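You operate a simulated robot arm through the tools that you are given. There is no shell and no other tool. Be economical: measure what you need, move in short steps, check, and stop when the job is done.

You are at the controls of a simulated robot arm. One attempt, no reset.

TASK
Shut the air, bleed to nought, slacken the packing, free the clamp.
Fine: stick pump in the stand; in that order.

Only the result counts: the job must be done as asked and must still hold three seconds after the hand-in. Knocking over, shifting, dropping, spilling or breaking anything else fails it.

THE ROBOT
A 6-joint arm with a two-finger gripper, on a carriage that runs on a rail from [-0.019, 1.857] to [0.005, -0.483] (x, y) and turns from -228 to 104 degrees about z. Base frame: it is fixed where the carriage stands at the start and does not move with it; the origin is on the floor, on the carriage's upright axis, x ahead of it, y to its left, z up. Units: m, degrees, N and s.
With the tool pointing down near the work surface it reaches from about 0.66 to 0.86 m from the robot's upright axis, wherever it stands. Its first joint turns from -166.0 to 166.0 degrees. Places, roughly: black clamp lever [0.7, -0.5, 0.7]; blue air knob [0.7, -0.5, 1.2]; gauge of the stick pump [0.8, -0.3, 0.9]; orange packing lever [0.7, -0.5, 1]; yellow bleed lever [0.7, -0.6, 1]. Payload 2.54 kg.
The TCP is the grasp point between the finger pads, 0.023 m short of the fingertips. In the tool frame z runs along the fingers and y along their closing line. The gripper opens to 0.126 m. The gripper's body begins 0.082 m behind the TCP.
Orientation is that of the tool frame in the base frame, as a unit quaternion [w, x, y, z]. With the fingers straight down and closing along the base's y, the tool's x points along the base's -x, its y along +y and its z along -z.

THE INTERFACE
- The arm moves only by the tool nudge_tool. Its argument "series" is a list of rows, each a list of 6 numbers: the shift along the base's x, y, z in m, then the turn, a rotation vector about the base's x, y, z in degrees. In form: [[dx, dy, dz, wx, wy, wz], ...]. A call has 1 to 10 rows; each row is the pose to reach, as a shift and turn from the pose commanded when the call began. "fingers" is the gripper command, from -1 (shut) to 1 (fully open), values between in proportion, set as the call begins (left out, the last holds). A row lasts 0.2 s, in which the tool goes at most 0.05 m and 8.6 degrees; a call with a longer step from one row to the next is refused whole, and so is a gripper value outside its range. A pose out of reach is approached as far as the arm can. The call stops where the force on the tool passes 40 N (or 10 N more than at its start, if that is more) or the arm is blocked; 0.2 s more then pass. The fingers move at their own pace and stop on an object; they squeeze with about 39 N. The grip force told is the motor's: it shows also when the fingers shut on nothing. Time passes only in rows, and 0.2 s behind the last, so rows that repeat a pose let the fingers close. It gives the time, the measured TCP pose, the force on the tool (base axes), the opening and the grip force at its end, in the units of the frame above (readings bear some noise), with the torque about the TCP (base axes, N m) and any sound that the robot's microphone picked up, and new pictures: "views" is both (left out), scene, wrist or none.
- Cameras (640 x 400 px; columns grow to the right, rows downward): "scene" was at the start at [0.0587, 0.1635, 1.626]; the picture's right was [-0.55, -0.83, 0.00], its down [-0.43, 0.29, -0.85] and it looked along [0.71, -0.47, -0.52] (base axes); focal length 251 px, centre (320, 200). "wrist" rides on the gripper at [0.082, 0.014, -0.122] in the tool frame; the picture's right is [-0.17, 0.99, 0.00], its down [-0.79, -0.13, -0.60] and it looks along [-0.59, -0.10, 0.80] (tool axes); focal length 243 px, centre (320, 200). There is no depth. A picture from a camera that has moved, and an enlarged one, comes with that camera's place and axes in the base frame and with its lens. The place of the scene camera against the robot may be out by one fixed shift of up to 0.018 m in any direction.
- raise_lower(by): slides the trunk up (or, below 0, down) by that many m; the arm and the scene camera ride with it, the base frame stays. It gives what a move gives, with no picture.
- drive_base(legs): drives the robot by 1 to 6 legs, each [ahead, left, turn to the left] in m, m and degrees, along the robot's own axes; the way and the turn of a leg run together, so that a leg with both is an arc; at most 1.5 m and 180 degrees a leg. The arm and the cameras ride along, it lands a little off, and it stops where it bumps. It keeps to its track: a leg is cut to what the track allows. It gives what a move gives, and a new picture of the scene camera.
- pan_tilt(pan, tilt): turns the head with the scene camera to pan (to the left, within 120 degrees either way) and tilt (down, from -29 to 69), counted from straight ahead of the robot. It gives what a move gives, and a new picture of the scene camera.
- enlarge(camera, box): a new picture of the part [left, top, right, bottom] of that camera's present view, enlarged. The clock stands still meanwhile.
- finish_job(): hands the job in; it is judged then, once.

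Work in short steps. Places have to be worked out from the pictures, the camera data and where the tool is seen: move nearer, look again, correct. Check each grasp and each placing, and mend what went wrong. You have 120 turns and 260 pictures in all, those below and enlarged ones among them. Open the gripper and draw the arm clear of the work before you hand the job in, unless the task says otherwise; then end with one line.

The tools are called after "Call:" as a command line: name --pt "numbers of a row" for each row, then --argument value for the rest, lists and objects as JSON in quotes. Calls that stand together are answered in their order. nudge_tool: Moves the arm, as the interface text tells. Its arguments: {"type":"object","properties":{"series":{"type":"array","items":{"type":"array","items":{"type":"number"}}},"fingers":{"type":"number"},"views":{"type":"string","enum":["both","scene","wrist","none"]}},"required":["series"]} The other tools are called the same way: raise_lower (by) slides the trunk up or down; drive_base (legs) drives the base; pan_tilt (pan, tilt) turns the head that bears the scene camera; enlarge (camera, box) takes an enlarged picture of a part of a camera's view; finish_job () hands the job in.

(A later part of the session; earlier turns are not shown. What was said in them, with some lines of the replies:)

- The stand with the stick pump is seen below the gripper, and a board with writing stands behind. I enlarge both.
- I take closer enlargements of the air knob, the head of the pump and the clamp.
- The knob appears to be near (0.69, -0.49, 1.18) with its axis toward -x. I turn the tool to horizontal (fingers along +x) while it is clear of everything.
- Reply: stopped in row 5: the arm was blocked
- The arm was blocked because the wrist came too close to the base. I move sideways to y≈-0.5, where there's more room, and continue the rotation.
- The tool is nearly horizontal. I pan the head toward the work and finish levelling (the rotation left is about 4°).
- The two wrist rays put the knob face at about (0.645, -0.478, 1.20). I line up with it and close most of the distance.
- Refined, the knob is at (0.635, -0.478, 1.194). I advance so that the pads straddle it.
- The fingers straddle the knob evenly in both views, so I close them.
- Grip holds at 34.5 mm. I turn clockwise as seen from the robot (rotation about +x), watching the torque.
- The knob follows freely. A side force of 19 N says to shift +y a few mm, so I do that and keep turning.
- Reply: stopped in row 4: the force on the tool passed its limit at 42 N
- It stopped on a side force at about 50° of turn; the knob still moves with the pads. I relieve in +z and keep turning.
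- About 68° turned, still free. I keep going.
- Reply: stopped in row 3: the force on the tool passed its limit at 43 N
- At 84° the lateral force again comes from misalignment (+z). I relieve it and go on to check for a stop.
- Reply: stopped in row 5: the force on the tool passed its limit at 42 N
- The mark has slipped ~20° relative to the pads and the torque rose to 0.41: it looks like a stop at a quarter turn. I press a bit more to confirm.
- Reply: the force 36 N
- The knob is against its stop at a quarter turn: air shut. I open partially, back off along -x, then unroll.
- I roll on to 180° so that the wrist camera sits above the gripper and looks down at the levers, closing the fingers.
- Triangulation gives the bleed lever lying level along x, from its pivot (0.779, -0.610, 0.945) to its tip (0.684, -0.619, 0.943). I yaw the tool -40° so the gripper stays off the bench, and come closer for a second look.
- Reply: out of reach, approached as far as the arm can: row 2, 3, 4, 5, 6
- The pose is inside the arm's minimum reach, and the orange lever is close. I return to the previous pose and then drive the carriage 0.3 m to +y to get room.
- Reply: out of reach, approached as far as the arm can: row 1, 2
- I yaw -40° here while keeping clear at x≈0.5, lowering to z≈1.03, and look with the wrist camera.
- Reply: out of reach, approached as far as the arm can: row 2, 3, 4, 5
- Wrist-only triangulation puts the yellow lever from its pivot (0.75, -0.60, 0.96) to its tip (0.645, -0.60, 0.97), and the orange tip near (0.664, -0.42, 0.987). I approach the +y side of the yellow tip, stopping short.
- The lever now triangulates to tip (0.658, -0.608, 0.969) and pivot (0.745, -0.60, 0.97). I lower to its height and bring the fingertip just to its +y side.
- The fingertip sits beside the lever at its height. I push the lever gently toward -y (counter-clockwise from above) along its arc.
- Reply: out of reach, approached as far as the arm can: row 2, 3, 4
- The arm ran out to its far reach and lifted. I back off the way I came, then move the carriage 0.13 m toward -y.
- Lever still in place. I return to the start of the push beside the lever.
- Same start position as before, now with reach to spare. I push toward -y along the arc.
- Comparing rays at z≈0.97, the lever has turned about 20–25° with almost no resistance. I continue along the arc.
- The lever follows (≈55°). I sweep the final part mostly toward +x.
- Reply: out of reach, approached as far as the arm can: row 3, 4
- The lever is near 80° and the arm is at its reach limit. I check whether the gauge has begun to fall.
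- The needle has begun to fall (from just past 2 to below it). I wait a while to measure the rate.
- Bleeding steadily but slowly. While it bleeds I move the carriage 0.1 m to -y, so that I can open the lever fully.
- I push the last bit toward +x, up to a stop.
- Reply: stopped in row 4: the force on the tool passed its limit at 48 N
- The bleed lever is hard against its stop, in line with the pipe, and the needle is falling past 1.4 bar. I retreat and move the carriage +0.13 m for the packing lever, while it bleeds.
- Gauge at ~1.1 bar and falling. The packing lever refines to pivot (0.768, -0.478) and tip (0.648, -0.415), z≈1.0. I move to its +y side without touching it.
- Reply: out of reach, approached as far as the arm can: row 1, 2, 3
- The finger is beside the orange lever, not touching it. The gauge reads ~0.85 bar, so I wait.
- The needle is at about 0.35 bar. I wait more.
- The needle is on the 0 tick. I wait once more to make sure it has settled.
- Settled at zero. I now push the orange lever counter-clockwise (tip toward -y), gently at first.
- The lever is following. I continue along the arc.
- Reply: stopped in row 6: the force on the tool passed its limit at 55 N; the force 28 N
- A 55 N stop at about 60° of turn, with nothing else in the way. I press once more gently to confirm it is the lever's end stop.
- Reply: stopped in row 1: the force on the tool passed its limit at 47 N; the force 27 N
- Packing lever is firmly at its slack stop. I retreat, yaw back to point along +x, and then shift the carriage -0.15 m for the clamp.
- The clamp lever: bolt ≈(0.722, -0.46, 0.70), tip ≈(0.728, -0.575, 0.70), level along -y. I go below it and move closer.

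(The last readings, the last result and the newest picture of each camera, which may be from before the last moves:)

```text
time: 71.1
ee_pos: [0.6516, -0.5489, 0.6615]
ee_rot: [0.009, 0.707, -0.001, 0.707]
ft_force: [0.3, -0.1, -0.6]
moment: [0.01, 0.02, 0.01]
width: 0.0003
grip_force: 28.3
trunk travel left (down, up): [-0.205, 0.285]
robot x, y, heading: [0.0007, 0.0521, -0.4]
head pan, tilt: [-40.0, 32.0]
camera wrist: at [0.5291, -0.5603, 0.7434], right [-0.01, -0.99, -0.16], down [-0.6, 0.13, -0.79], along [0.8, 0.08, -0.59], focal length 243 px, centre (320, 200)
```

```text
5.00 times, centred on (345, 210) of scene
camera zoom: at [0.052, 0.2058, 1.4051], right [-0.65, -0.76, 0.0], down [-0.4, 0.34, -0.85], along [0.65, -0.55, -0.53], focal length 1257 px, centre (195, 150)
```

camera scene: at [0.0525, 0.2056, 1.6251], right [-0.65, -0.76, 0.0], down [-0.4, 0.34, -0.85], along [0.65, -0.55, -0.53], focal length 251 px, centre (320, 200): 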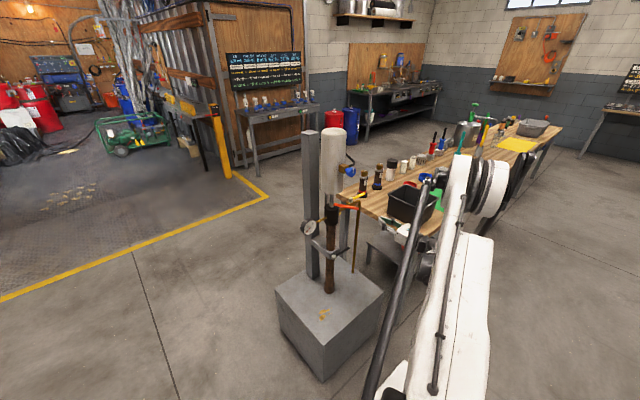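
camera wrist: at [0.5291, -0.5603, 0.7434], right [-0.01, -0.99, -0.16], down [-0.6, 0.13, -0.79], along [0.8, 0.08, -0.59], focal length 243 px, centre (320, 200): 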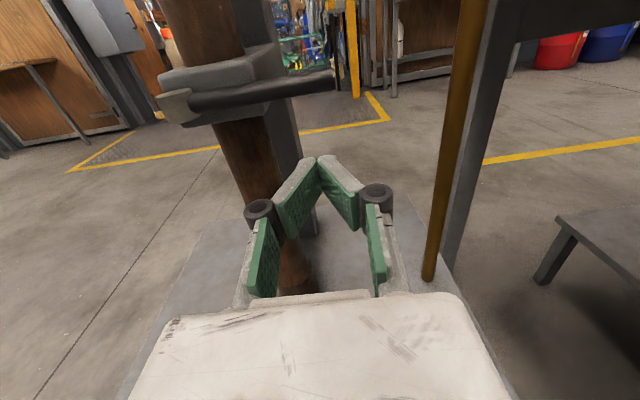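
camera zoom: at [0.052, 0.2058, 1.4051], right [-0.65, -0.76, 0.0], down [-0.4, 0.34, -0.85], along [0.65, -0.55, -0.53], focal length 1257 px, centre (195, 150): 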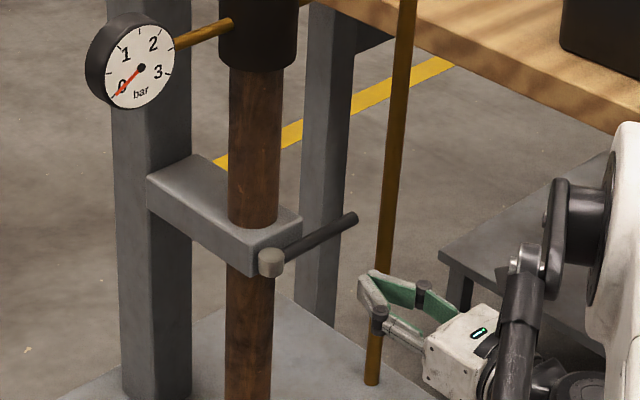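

Refined: lever at x≈0.715, z≈0.709, pivot y≈-0.453. I advance the finger underneath and then lift it along the lever's arc.

Call:
nudge_tool --pt "0.03 0.006 0 0 0 0" --pt "0.052 0.006 0 0 0 0" --pt "0.052 0.006 0.02 0 0 0" --pt "0.052 0.006 0.034 0 0 0" --pt "0.052 0.007 0.048 0 0 0" --views "wrist"

Call:
enlarge --camera "scene" --box '[290, 170, 400, 250]'

```text
time: 72.2
ee_pos: [0.7043, -0.5406, 0.6915]
ee_rot: [0.009, 0.711, 0.001, 0.704]
ft_force: [-0.4, -2.3, -28.8]
moment: [0.18, 0.13, 0.02]
width: 0.006
grip_force: 28.8
out of reach, approached as far as the arm can: row 2
trunk travel left (down, up): [-0.205, 0.285]
robot x, y, heading: [-0.0014, 0.0478, -0.3]
head pan, tilt: [-40.0, 32.0]
stopped in row 5: the force on the tool passed its limit at 57 N (the readings are from after the stop); the commanded pose is now the measured one
camera wrist: at [0.5814, -0.553, 0.7746], right [-0.01, -0.99, -0.15], down [-0.6, 0.13, -0.79], along [0.8, 0.08, -0.6], focal length 243 px, centre (320, 200)
```

wrist: 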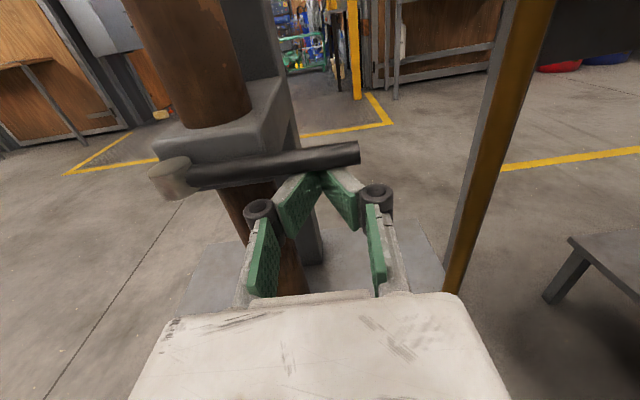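

```text
5.00 times, centred on (345, 210) of scene
camera zoom: at [0.0543, 0.2041, 1.4049], right [-0.65, -0.76, 0.0], down [-0.41, 0.34, -0.85], along [0.65, -0.55, -0.53], focal length 1257 px, centre (195, 150)
```

zoom: 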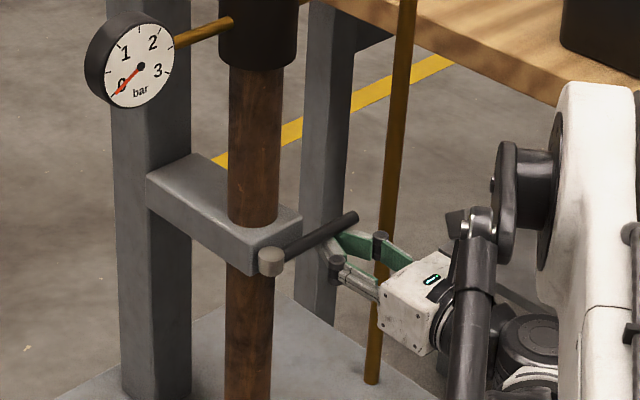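

The lever refuses to go up even at 57 N, so it is on its stop that way. I back out, go above it, and try it downward gently.

Call:
nudge_tool --pt "0 0 -0.025 0 0 0" --pt "-0.04 0 -0.025 0 0 0" --pt "-0.07 0 -0.01 0 0 0" --pt "-0.07 0 0.03 0 0 0" --pt "-0.07 0 0.065 0 0 0" --pt "-0.03 0 0.065 0 0 0" --pt "0 0 0.065 0 0 0" --views "wrist"

Call:
enlarge --camera "scene" --box '[290, 170, 400, 250]'

```text
time: 73.8
ee_pos: [0.7028, -0.5401, 0.7608]
ee_rot: [0.009, 0.709, 0.001, 0.705]
ft_force: [0.2, -0.1, 0.5]
moment: [0.02, 0.06, 0.0]
width: 0.0
grip_force: 28.6
trunk travel left (down, up): [-0.205, 0.285]
robot x, y, heading: [-0.0049, 0.0507, -0.2]
head pan, tilt: [-40.0, 32.0]
camera wrist: at [0.5811, -0.5529, 0.8433], right [-0.01, -0.99, -0.15], down [-0.6, 0.13, -0.79], along [0.8, 0.08, -0.6], focal length 243 px, centre (320, 200)
```

wrist: 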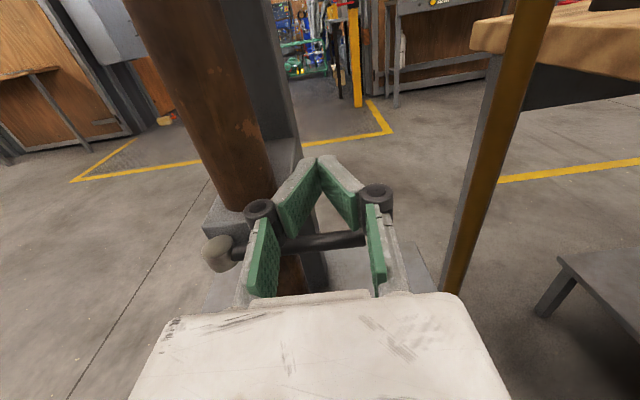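

```text
5.00 times, centred on (345, 210) of scene
camera zoom: at [0.0517, 0.206, 1.4051], right [-0.65, -0.76, 0.0], down [-0.4, 0.34, -0.85], along [0.65, -0.55, -0.53], focal length 1257 px, centre (195, 150)
```

zoom: 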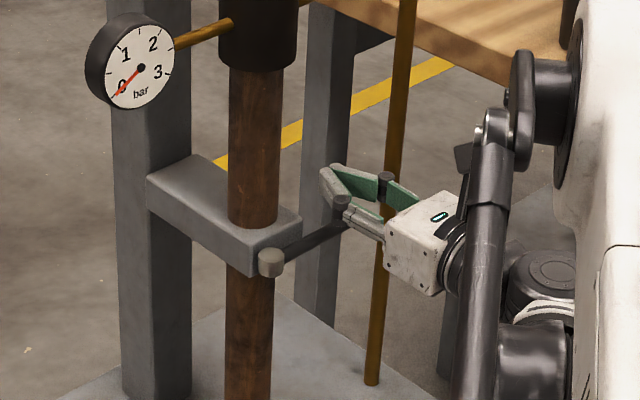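

I press down gently in small steps.

Call:
nudge_tool --pt "0 0 -0.02 0 0 0" --pt "0 0 -0.032 0 0 0" --pt "0 0 -0.042 0 0 0" --pt "0 0 -0.052 0 0 0" --pt "0 0 -0.062 0 0 0" --views "wrist"

Call:
enlarge --camera "scene" --box '[290, 170, 400, 250]'

```text
time: 74.5
ee_pos: [0.704, -0.54, 0.7309]
ee_rot: [0.008, 0.706, -0.002, 0.708]
ft_force: [0.2, 1.1, 27.1]
moment: [0.06, -0.12, 0.0]
width: 0.0059
grip_force: 28.0
trunk travel left (down, up): [-0.205, 0.285]
robot x, y, heading: [0.0015, 0.0515, -0.3]
head pan, tilt: [-40.0, 32.0]
stopped in row 3: the force on the tool passed its limit at 55 N (the readings are from after the stop); the commanded pose is now the measured one
camera wrist: at [0.5805, -0.5531, 0.8108], right [-0.01, -0.99, -0.16], down [-0.59, 0.13, -0.79], along [0.8, 0.08, -0.59], focal length 243 px, centre (320, 200)
```

wrist: 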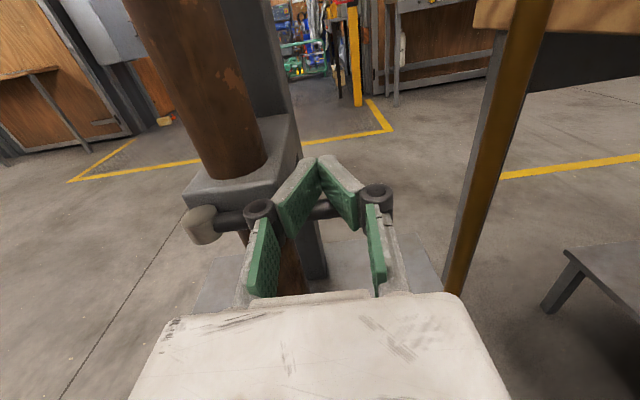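

```text
5.00 times, centred on (345, 210) of scene
camera zoom: at [0.0507, 0.2074, 1.4052], right [-0.65, -0.76, 0.0], down [-0.4, 0.34, -0.85], along [0.65, -0.55, -0.53], focal length 1257 px, centre (195, 150)
```

zoom: 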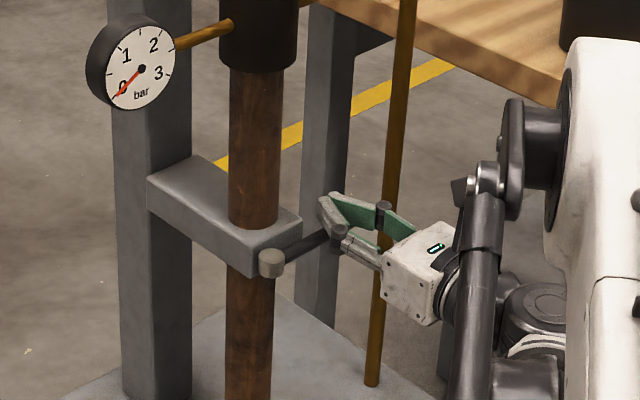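

Both vertical directions are blocked, so the lever's axis is probably not along x. I lift off a little and look at the pivot closely.

Call:
nudge_tool --pt "0 0 0.03 0 0 0" --pt "-0.04 0 0.04 0 0 0" --pt "-0.08 0 0.04 0 0 0" --pt "-0.1 0 0.02 0 0 0" --views "none"

Call:
enlarge --camera "scene" --box '[325, 205, 365, 235]'

Call:
enlarge --camera "wrist" --box '[220, 90, 380, 200]'

```text
time: 75.5
ee_pos: [0.6048, -0.5409, 0.745]
ee_rot: [0.007, 0.708, -0.001, 0.707]
ft_force: [-0.6, -0.7, 0.3]
moment: [0.0, 0.01, 0.0]
width: 0.0
grip_force: 28.2
trunk travel left (down, up): [-0.205, 0.285]
robot x, y, heading: [0.0025, 0.0513, -0.2]
head pan, tilt: [-40.0, 32.0]
```

```text
13.33 times, centred on (345, 220) of scene
camera zoom: at [0.0524, 0.2061, 1.405], right [-0.65, -0.76, 0.0], down [-0.4, 0.34, -0.85], along [0.65, -0.55, -0.53], focal length 3352 px, centre (-13, -67)
```

zoom: 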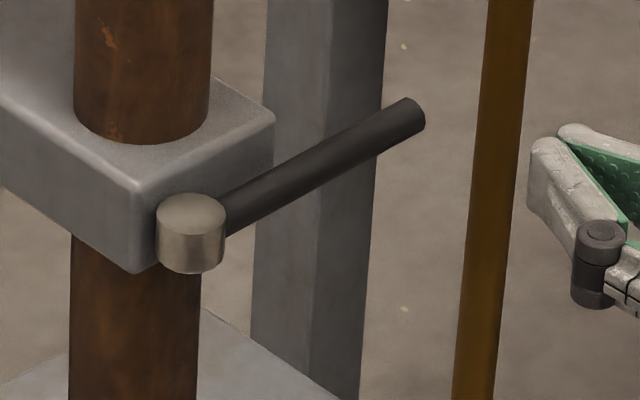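

```text
3.64 times, centred on (300, 145) of wrist
camera zoom: at [0.4817, -0.5541, 0.8283], right [-0.01, -0.99, -0.16], down [-0.6, 0.13, -0.79], along [0.8, 0.08, -0.59], focal length 882 px, centre (393, 400)
```

zoom: 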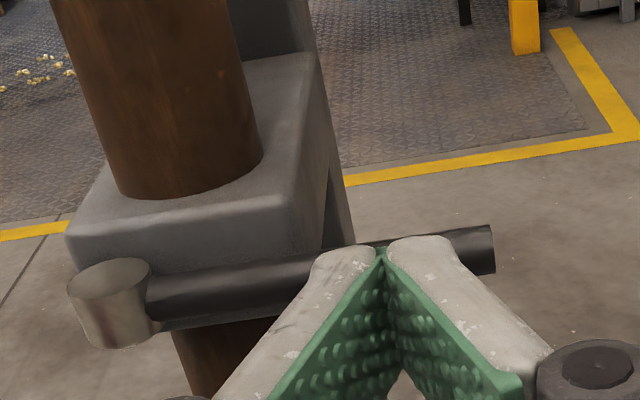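

The pivot is a vertical cylinder beside the bracket; the lever can only swing outward, toward the robot (-x). I'll grip it near the tip with the fingers closing vertically, so it can swivel between the pads. First I roll the tool by -90° with the gripper open.

Call:
nudge_tool --pt "0 0 0 -8.5 0 0" --pt "0 0 0 -17 0 0" --pt "0 0 0 -25.5 0 0" --pt "0 0 0 -34 0 0" --pt "0 0 0 -42.5 0 0" --pt "0 0 -0.01 -51 0 0" --pt "0 0 -0.02 -59.5 0 0" --pt "0 0 -0.03 -68 0 0" --pt "0 0 -0.036 -76.5 0 0" --pt "0 -0.005 -0.036 -85 0 0" --fingers 0 --views "none"

Call:
nudge_tool --pt "0.02 0 0 -6 0 0" --pt "0.04 0 0 -6 0 0" --views "wrist"

Call:
enlarge --camera "scene" --box '[310, 180, 390, 240]'

```text
time: 77.7
ee_pos: [0.6033, -0.547, 0.7099]
ee_rot: [0.484, 0.516, 0.477, 0.521]
ft_force: [-0.1, -0.7, 0.6]
moment: [-0.04, -0.03, -0.01]
width: 0.0631
grip_force: 0.0
trunk travel left (down, up): [-0.205, 0.285]
robot x, y, heading: [0.0004, 0.0514, -0.2]
head pan, tilt: [-40.0, 32.0]
```

```text
time: 78.3
ee_pos: [0.6438, -0.5471, 0.709]
ee_rot: [0.51, 0.49, 0.504, 0.496]
ft_force: [0.0, -0.5, 0.7]
moment: [0.0, 0.03, 0.0]
width: 0.0628
grip_force: 0.1
trunk travel left (down, up): [-0.205, 0.285]
robot x, y, heading: [-0.0004, 0.0494, -0.2]
head pan, tilt: [-40.0, 32.0]
camera wrist: at [0.521, -0.465, 0.7189], right [-0.01, -0.14, 0.99], down [-0.6, -0.79, -0.12], along [0.8, -0.59, -0.07], focal length 243 px, centre (320, 200)
```

wrist: 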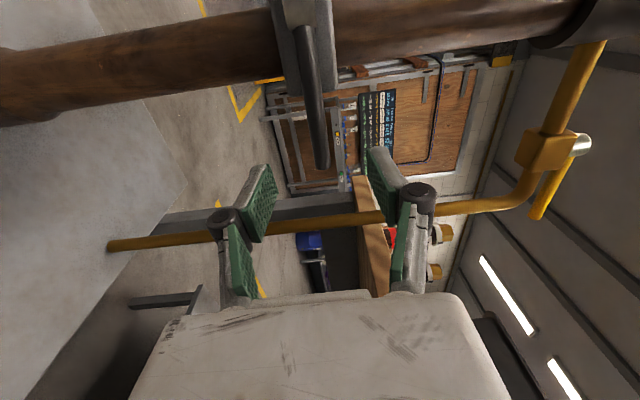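

```text
6.67 times, centred on (350, 210) of scene
camera zoom: at [0.0521, 0.2058, 1.4051], right [-0.65, -0.76, 0.0], down [-0.4, 0.34, -0.85], along [0.65, -0.55, -0.53], focal length 1676 px, centre (120, 133)
```

zoom: 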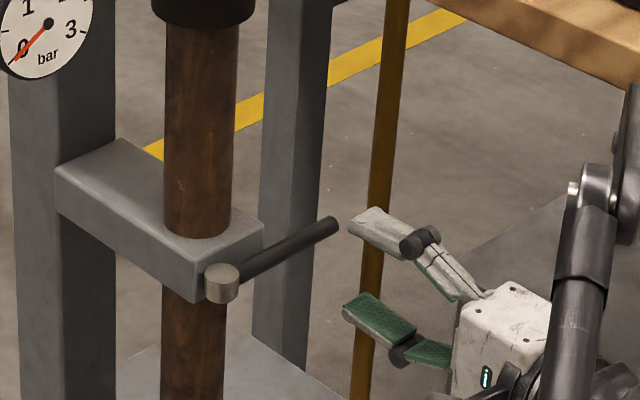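

The jaws are level with the lever (tip ray agrees: z≈0.709, y≈-0.569). I advance and grip it.

Call:
nudge_tool --pt "0.03 0 0 0 0 0" --pt "0.055 0 0 0 0 0" --pt "0.068 0 0 0 0 0" --pt "0.068 0 0 0 0 0" --views "wrist"

Call:
nudge_tool --pt "0 0 0 0 0 0" --pt "0 0 0 0 0 0" --pt "0 0 0 0 0 0" --pt "0 0 0 0 0 0" --fingers -1 --views "wrist"

```text
time: 79.3
ee_pos: [0.7124, -0.5475, 0.7089]
ee_rot: [0.51, 0.491, 0.504, 0.496]
ft_force: [0.0, -0.3, -0.4]
moment: [0.05, 0.01, -0.01]
width: 0.0629
grip_force: 0.0
trunk travel left (down, up): [-0.205, 0.285]
robot x, y, heading: [0.0008, 0.0485, -0.3]
head pan, tilt: [-40.0, 32.0]
camera wrist: at [0.5895, -0.4652, 0.7196], right [-0.01, -0.14, 0.99], down [-0.6, -0.79, -0.12], along [0.8, -0.59, -0.07], focal length 243 px, centre (320, 200)
```

wrist: 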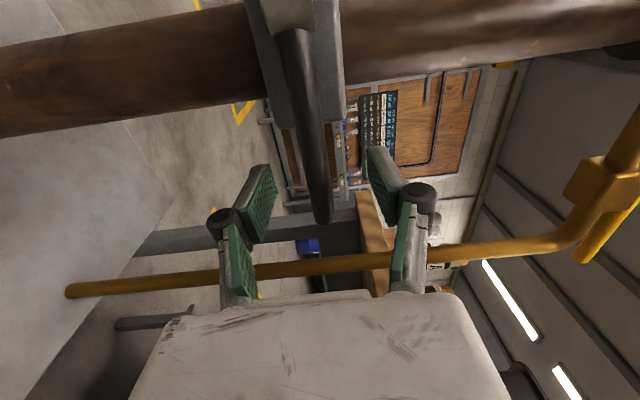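

```text
time: 80.3
ee_pos: [0.7121, -0.546, 0.7089]
ee_rot: [0.51, 0.491, 0.504, 0.496]
ft_force: [3.6, -2.6, 6.7]
moment: [0.92, 0.02, -0.39]
width: 0.0058
grip_force: 29.5
trunk travel left (down, up): [-0.205, 0.285]
robot x, y, heading: [-0.002, 0.0516, -0.4]
head pan, tilt: [-40.0, 32.0]
camera wrist: at [0.5893, -0.4652, 0.72], right [-0.01, -0.14, 0.99], down [-0.6, -0.79, -0.12], along [0.8, -0.59, -0.07], focal length 243 px, centre (320, 200)
```

wrist: 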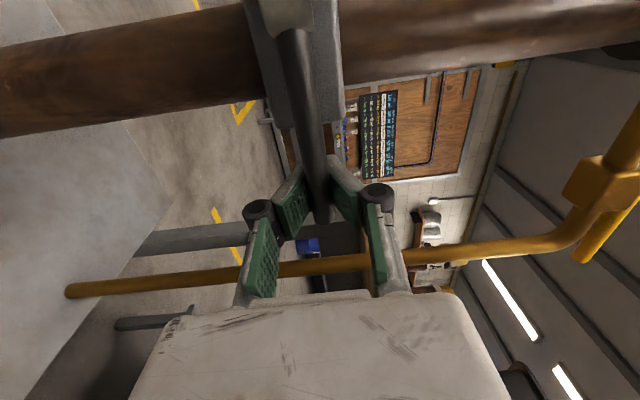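

Gripped. I pull the lever out toward the robot along its arc, starting with ~20°.

Call:
nudge_tool --pt "-0.008 0 0 0 0 0" --pt "-0.016 0.001 0 0 0 0" --pt "-0.024 0.003 0 0 0 0" --pt "-0.032 0.006 0 0 0 0" --views "wrist"

Call:
enlarge --camera "scene" --box '[310, 180, 390, 240]'

```text
time: 81.3
ee_pos: [0.6789, -0.5396, 0.71]
ee_rot: [0.511, 0.49, 0.504, 0.496]
ft_force: [2.6, -1.5, 13.5]
moment: [0.13, 0.07, -0.18]
width: 0.0
grip_force: 28.0
trunk travel left (down, up): [-0.205, 0.285]
robot x, y, heading: [0.0002, 0.0499, -0.2]
head pan, tilt: [-40.0, 32.0]
camera wrist: at [0.5565, -0.4586, 0.7201], right [-0.01, -0.14, 0.99], down [-0.6, -0.79, -0.12], along [0.8, -0.59, -0.07], focal length 243 px, centre (320, 200)
```

wrist: 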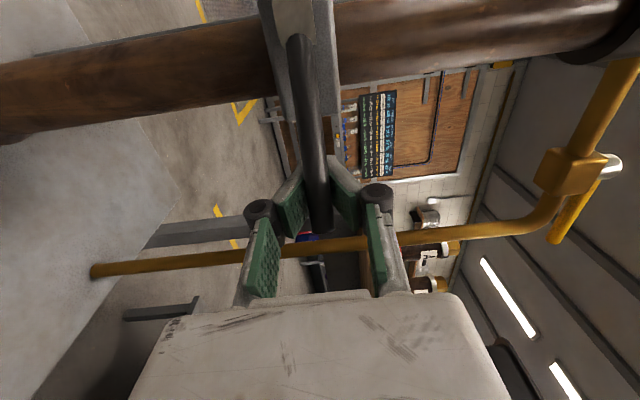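

```text
6.67 times, centred on (350, 210) of scene
camera zoom: at [0.0517, 0.2065, 1.4051], right [-0.65, -0.76, 0.0], down [-0.4, 0.34, -0.85], along [0.65, -0.55, -0.53], focal length 1676 px, centre (120, 133)
```

zoom: 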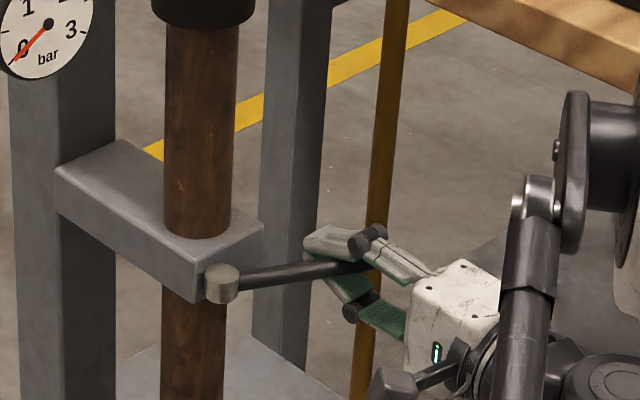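

The lever swings outward freely. I continue along the arc, yawing the tool along with it.

Call:
nudge_tool --pt "-0.008 0.004 0 0 0 -5" --pt "-0.016 0.009 0 0 0 -10" --pt "-0.023 0.014 0 0 0 -15" --pt "-0.03 0.02 0 0 0 -20" --pt "-0.036 0.026 0 0 0 -25" --views "wrist"

Call:
enlarge --camera "scene" --box '[310, 180, 390, 240]'

```text
time: 82.5
ee_pos: [0.6485, -0.5222, 0.7127]
ee_rot: [0.605, 0.588, 0.386, 0.373]
ft_force: [-0.2, 0.6, 0.3]
moment: [0.02, 0.02, 0.03]
width: 0.0002
grip_force: 28.9
out of reach, approached as far as the arm can: row 5
trunk travel left (down, up): [-0.205, 0.285]
robot x, y, heading: [-0.0013, 0.054, -0.2]
head pan, tilt: [-40.0, 32.0]
camera wrist: at [0.5731, -0.3964, 0.7221], right [-0.07, -0.12, 0.99], down [-0.88, -0.47, -0.12], along [0.48, -0.88, -0.07], focal length 243 px, centre (320, 200)
```

wrist: 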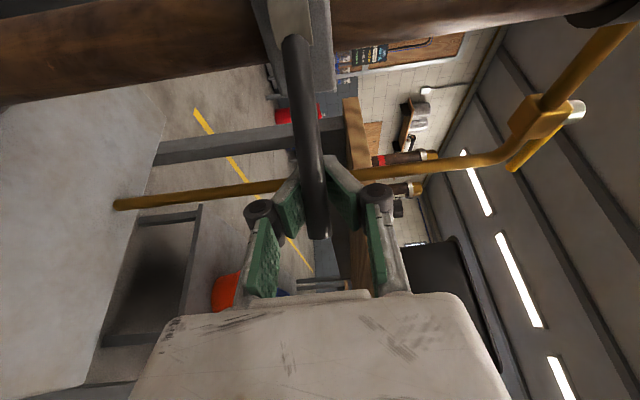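

```text
6.67 times, centred on (350, 210) of scene
camera zoom: at [0.0519, 0.2058, 1.4049], right [-0.65, -0.76, 0.0], down [-0.4, 0.34, -0.85], along [0.65, -0.55, -0.53], focal length 1676 px, centre (120, 133)
```

zoom: 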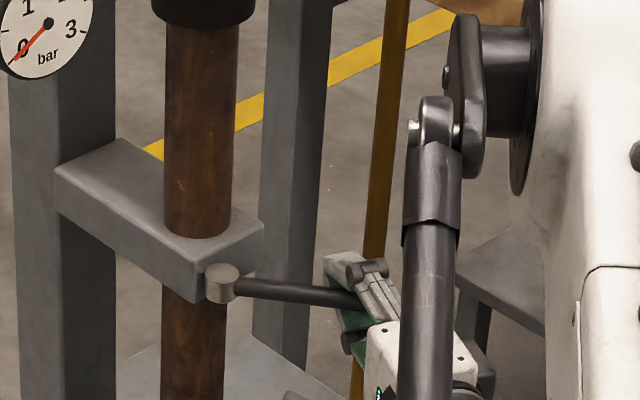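

The lever is out ~45°, but the arm is at its inner limit. I open, slip out sideways toward -y (the jaws are above and below the lever), and yaw back.

Call:
nudge_tool --pt "0 0 0 0 0 0" --pt "0 0 0 0 0 0" --pt "0 -0.02 0 0 0 0" --pt "0 -0.045 0 0 0 0" --pt "0 -0.07 0 0 0 0" --pt "-0.02 -0.08 0 0 0 8" --pt "-0.04 -0.08 0 0 0 16" --pt "-0.06 -0.08 0 0 0 24" --pt "-0.08 -0.06 0 0 0 28" --fingers 0.1 --views "wrist"

Call:
enlarge --camera "scene" --box '[310, 180, 390, 240]'

```text
time: 84.5
ee_pos: [0.5699, -0.5813, 0.7116]
ee_rot: [0.497, 0.477, 0.516, 0.509]
ft_force: [0.4, 0.5, 0.4]
moment: [0.0, 0.02, -0.03]
width: 0.0693
grip_force: 0.1
trunk travel left (down, up): [-0.205, 0.285]
robot x, y, heading: [-0.0019, 0.0501, -0.1]
head pan, tilt: [-40.0, 32.0]
camera wrist: at [0.4425, -0.5062, 0.7224], right [0.0, -0.14, 0.99], down [-0.55, -0.82, -0.12], along [0.83, -0.55, -0.07], focal length 243 px, centre (320, 200)
```

wrist: 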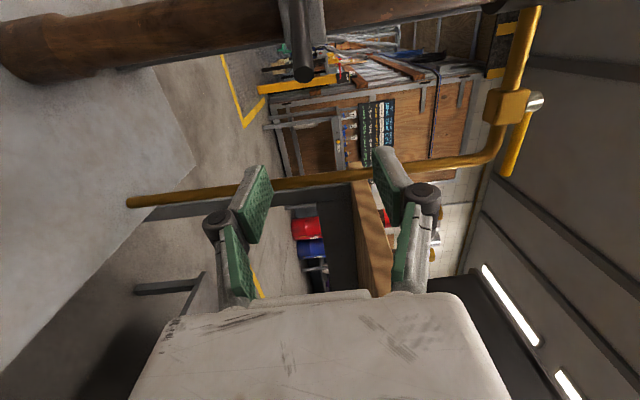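

```text
6.67 times, centred on (350, 210) of scene
camera zoom: at [0.0527, 0.2057, 1.4051], right [-0.65, -0.76, 0.0], down [-0.4, 0.34, -0.85], along [0.65, -0.55, -0.53], focal length 1676 px, centre (120, 133)
```

zoom: 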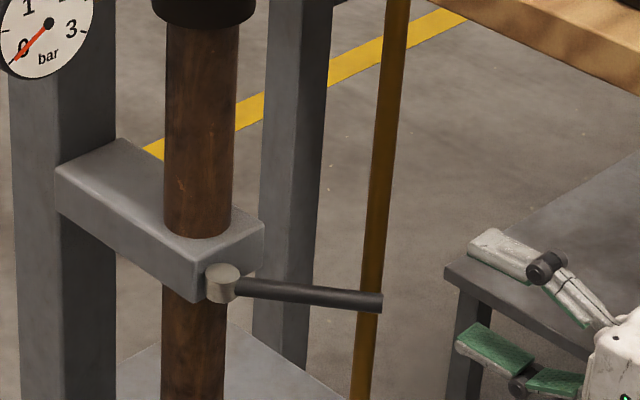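

The lever stands at ~48°. I close the fingers, drive +0.07 m for room, and then push the lever from its -y side.

Call:
drive_base --legs '[[0, 0.07, 0]]'

Call:
nudge_tool --pt "0 -0.04 -0.002 0 0 0" --pt "0 -0.065 -0.002 0 0 0" --pt "0.03 -0.07 -0.002 0 0 0" --pt "0.06 -0.07 -0.002 0 0 0" --pt "0.075 -0.065 -0.002 0 0 0" --fingers -1 --views "wrist"

Call:
enlarge --camera "scene" --box '[310, 180, 410, 250]'

```text
time: 85.5
ee_pos: [0.568, -0.5115, 0.7121]
ee_rot: [0.497, 0.477, 0.516, 0.509]
ft_force: [-0.3, -0.6, 0.3]
moment: [0.01, -0.03, 0.01]
width: 0.0692
grip_force: 0.0
trunk travel left (down, up): [-0.205, 0.285]
robot x, y, heading: [-0.0002, 0.1184, -0.1]
head pan, tilt: [-40.0, 32.0]
camera scene: at [0.0518, 0.2751, 1.4051], right [-0.65, -0.76, 0.0], down [-0.4, 0.34, -0.85], along [0.65, -0.55, -0.53], focal length 251 px, centre (320, 200)
```

scene: 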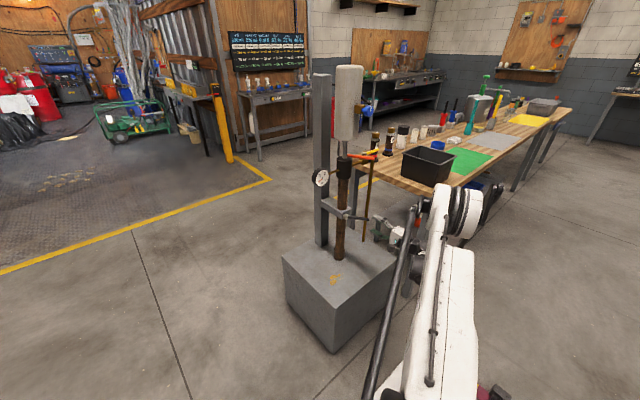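

```text
time: 86.7
ee_pos: [0.6416, -0.5753, 0.7135]
ee_rot: [0.497, 0.478, 0.517, 0.507]
ft_force: [-0.5, 0.1, -0.5]
moment: [0.0, 0.01, 0.03]
width: 0.0
grip_force: 27.9
out of reach, approached as far as the arm can: row 5
trunk travel left (down, up): [-0.205, 0.285]
robot x, y, heading: [-0.0071, 0.1223, -0.2]
head pan, tilt: [-40.0, 32.0]
camera wrist: at [0.5162, -0.4997, 0.7239], right [0.0, -0.14, 0.99], down [-0.56, -0.82, -0.12], along [0.83, -0.55, -0.07], focal length 243 px, centre (320, 200)
```

wrist: 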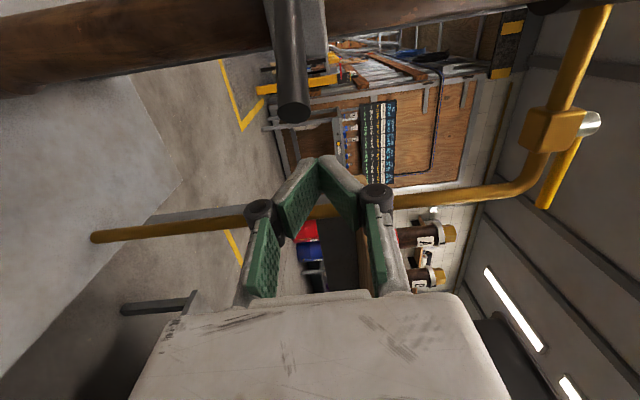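

```text
5.71 times, centred on (360, 215) of scene
camera zoom: at [0.0515, 0.2754, 1.4051], right [-0.65, -0.76, 0.0], down [-0.4, 0.34, -0.85], along [0.65, -0.55, -0.53], focal length 1437 px, centre (91, 114)
```

zoom: 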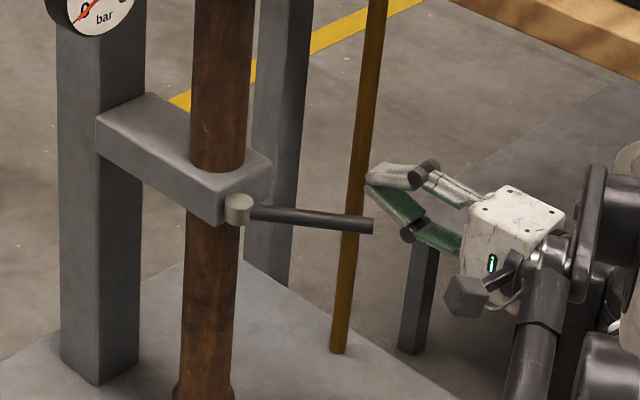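

The finger is on the lever's -y side at its height. I push toward +y.

Call:
nudge_tool --pt "0 0.03 -0.003 0 0 0" --pt "0 0.05 -0.003 0 0 0" --pt "0 0.06 -0.003 0 0 0" --pt "0 0.07 -0.003 0 0 0" --pt "0 0.08 -0.003 0 0 0" --pt "0 0.09 -0.003 0 0 0" --pt "0 0.1 -0.003 0 0 0" --views "wrist"

Call:
enlarge --camera "scene" --box '[310, 180, 410, 250]'

```text
time: 88.3
ee_pos: [0.6425, -0.4764, 0.7101]
ee_rot: [0.497, 0.477, 0.516, 0.509]
ft_force: [-0.6, -8.4, 2.1]
moment: [0.02, 0.09, -0.2]
width: 0.0059
grip_force: 28.1
trunk travel left (down, up): [-0.205, 0.285]
robot x, y, heading: [-0.0021, 0.121, -0.3]
head pan, tilt: [-40.0, 32.0]
camera wrist: at [0.5155, -0.4009, 0.7205], right [-0.01, -0.14, 0.99], down [-0.56, -0.82, -0.12], along [0.83, -0.55, -0.07], focal length 243 px, centre (320, 200)
```

wrist: 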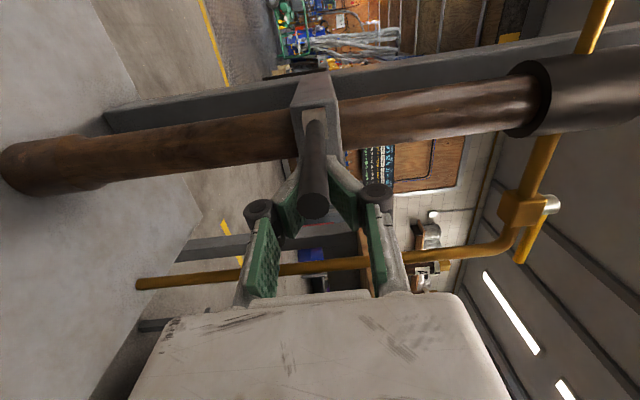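

```text
5.71 times, centred on (360, 215) of scene
camera zoom: at [0.0517, 0.2749, 1.4052], right [-0.65, -0.76, 0.0], down [-0.4, 0.34, -0.85], along [0.65, -0.55, -0.53], focal length 1437 px, centre (91, 114)
```

zoom: 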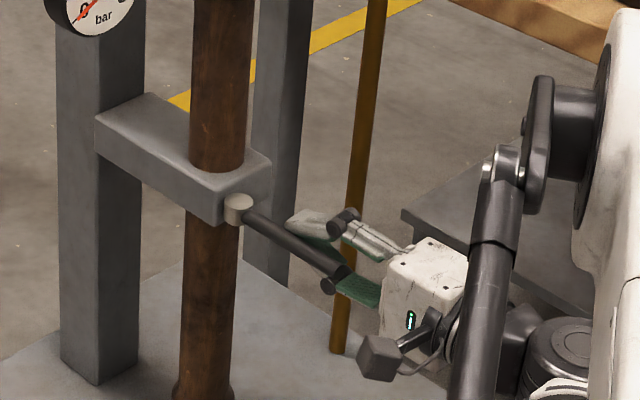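

The lever is at about 80°. I push a bit more to find its stop.

Call:
nudge_tool --pt "0 0.007 0 0 0 0" --pt "0 0.014 0 0 0 0" --pt "0 0.021 0 0 0 0" --pt "0 0.028 0 0 0 0" --views "wrist"

Call:
enlarge --camera "scene" --box '[310, 180, 410, 250]'

```text
time: 88.8
ee_pos: [0.6402, -0.4763, 0.711]
ee_rot: [0.5, 0.48, 0.513, 0.506]
ft_force: [-0.1, -4.9, 1.6]
moment: [0.01, -0.03, -0.09]
width: 0.006
grip_force: 28.3
trunk travel left (down, up): [-0.205, 0.285]
robot x, y, heading: [-0.0002, 0.1227, -0.2]
head pan, tilt: [-40.0, 32.0]
stopped in row 2: the force on the tool passed its limit at 47 N (the readings are from after the stop); the commanded pose is now the measured one
camera wrist: at [0.5148, -0.3995, 0.7211], right [-0.01, -0.14, 0.99], down [-0.56, -0.82, -0.12], along [0.83, -0.56, -0.07], focal length 243 px, centre (320, 200)
```

wrist: 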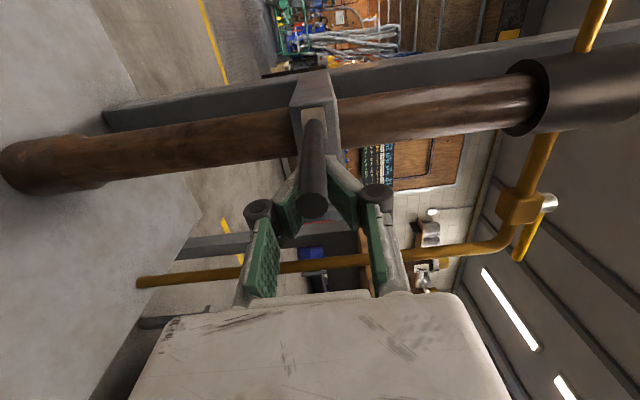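

```text
5.71 times, centred on (360, 215) of scene
camera zoom: at [0.052, 0.2744, 1.4051], right [-0.65, -0.76, 0.0], down [-0.4, 0.34, -0.85], along [0.65, -0.55, -0.53], focal length 1437 px, centre (91, 114)
```

zoom: 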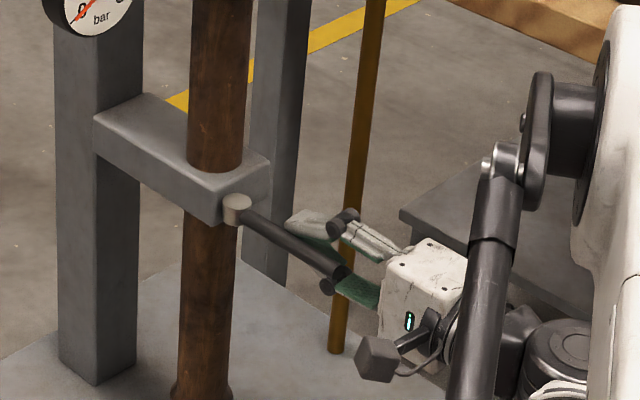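

The clamp lever is at its stop, a quarter turn out. I open so nothing drags, slide out to -y, and withdraw.

Call:
nudge_tool --pt "0 -0.004 0 0 0 0" --pt "0 -0.004 0 0 0 0" --pt "0 -0.004 0 0 0 0" --pt "0 -0.03 0 0 0 0" --pt "0 -0.06 0 0 0 0" --pt "0 -0.085 0 0 0 0" --pt "-0.04 -0.085 0 0 0 0" --pt "-0.08 -0.085 0 0 0 0" --fingers 0.2 --views "wrist"

Call:
enlarge --camera "scene" --box '[290, 100, 430, 260]'

```text
time: 90.5
ee_pos: [0.5609, -0.5575, 0.7101]
ee_rot: [0.499, 0.48, 0.513, 0.508]
ft_force: [0.6, 0.6, 0.5]
moment: [0.0, -0.01, 0.0]
width: 0.0755
grip_force: 0.0
trunk travel left (down, up): [-0.205, 0.285]
robot x, y, heading: [-0.0013, 0.1204, -0.3]
head pan, tilt: [-40.0, 32.0]
camera wrist: at [0.4351, -0.4818, 0.7204], right [-0.01, -0.14, 0.99], down [-0.56, -0.82, -0.12], along [0.83, -0.56, -0.07], focal length 243 px, centre (320, 200)
```

wrist: 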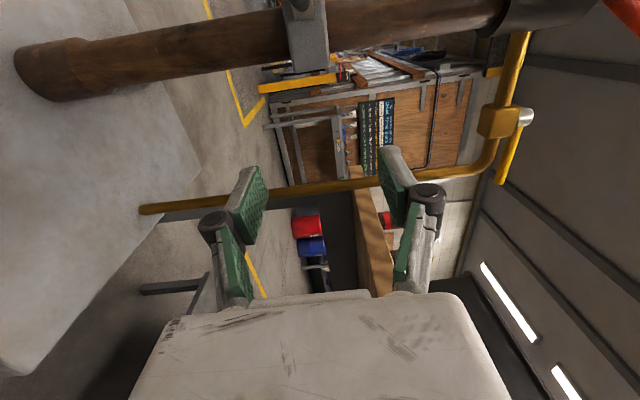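

```text
2.50 times, centred on (360, 180) of scene
camera zoom: at [0.0528, 0.2749, 1.4051], right [-0.65, -0.76, 0.0], down [-0.4, 0.34, -0.85], along [0.65, -0.55, -0.53], focal length 628 px, centre (220, 250)
```

zoom: 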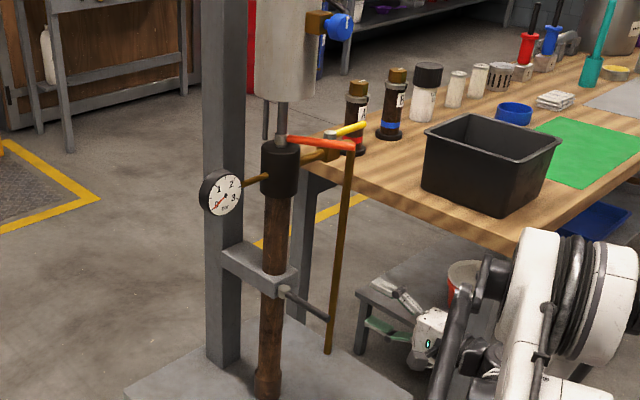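

All four controls are in their final places and the gauge is at 0. I draw back a little further with the gripper open and take one last close look.

Call:
nudge_tool --pt "-0.02 -0.01 0 0 0 0" --pt "-0.04 -0.02 0 0 0 0" --pt "-0.04 -0.02 0 0 0 0" --fingers 1 --views "none"

Call:
enlarge --camera "scene" --box '[310, 95, 400, 235]'

```text
time: 91.3
ee_pos: [0.5206, -0.5789, 0.7103]
ee_rot: [0.5, 0.48, 0.512, 0.508]
ft_force: [-0.2, 0.4, 0.0]
moment: [-0.01, -0.01, -0.02]
width: 0.126
grip_force: 0.1
trunk travel left (down, up): [-0.205, 0.285]
robot x, y, heading: [-0.0021, 0.119, -0.0]
head pan, tilt: [-40.0, 32.0]
```

```text
2.86 times, centred on (355, 165) of scene
camera zoom: at [0.052, 0.2749, 1.4051], right [-0.65, -0.76, 0.0], down [-0.4, 0.34, -0.85], along [0.65, -0.55, -0.53], focal length 718 px, centre (220, 300)
```

zoom: 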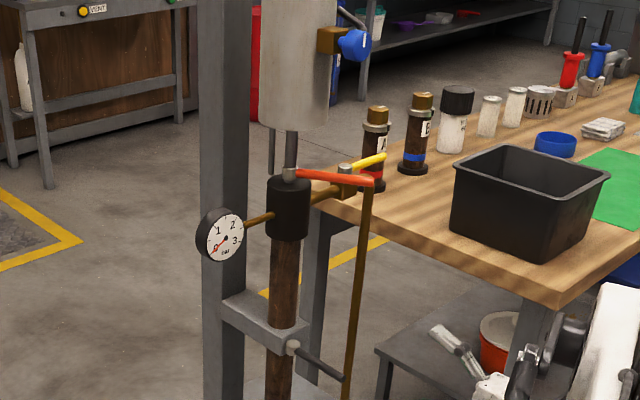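

The air is shut, the gauge is at nought, the packing is slack and the clamp is free. The arm is clear, so I hand in.

Call:
finish_job

```text
The job is handed in.
```

I shut the air, bled the pump until the gauge sat at 0, slackened the packing and freed the clamp, in that order. Each control was turned to its stop, nothing else was knocked or shifted that I could see, and the arm is clear with the gripper open.
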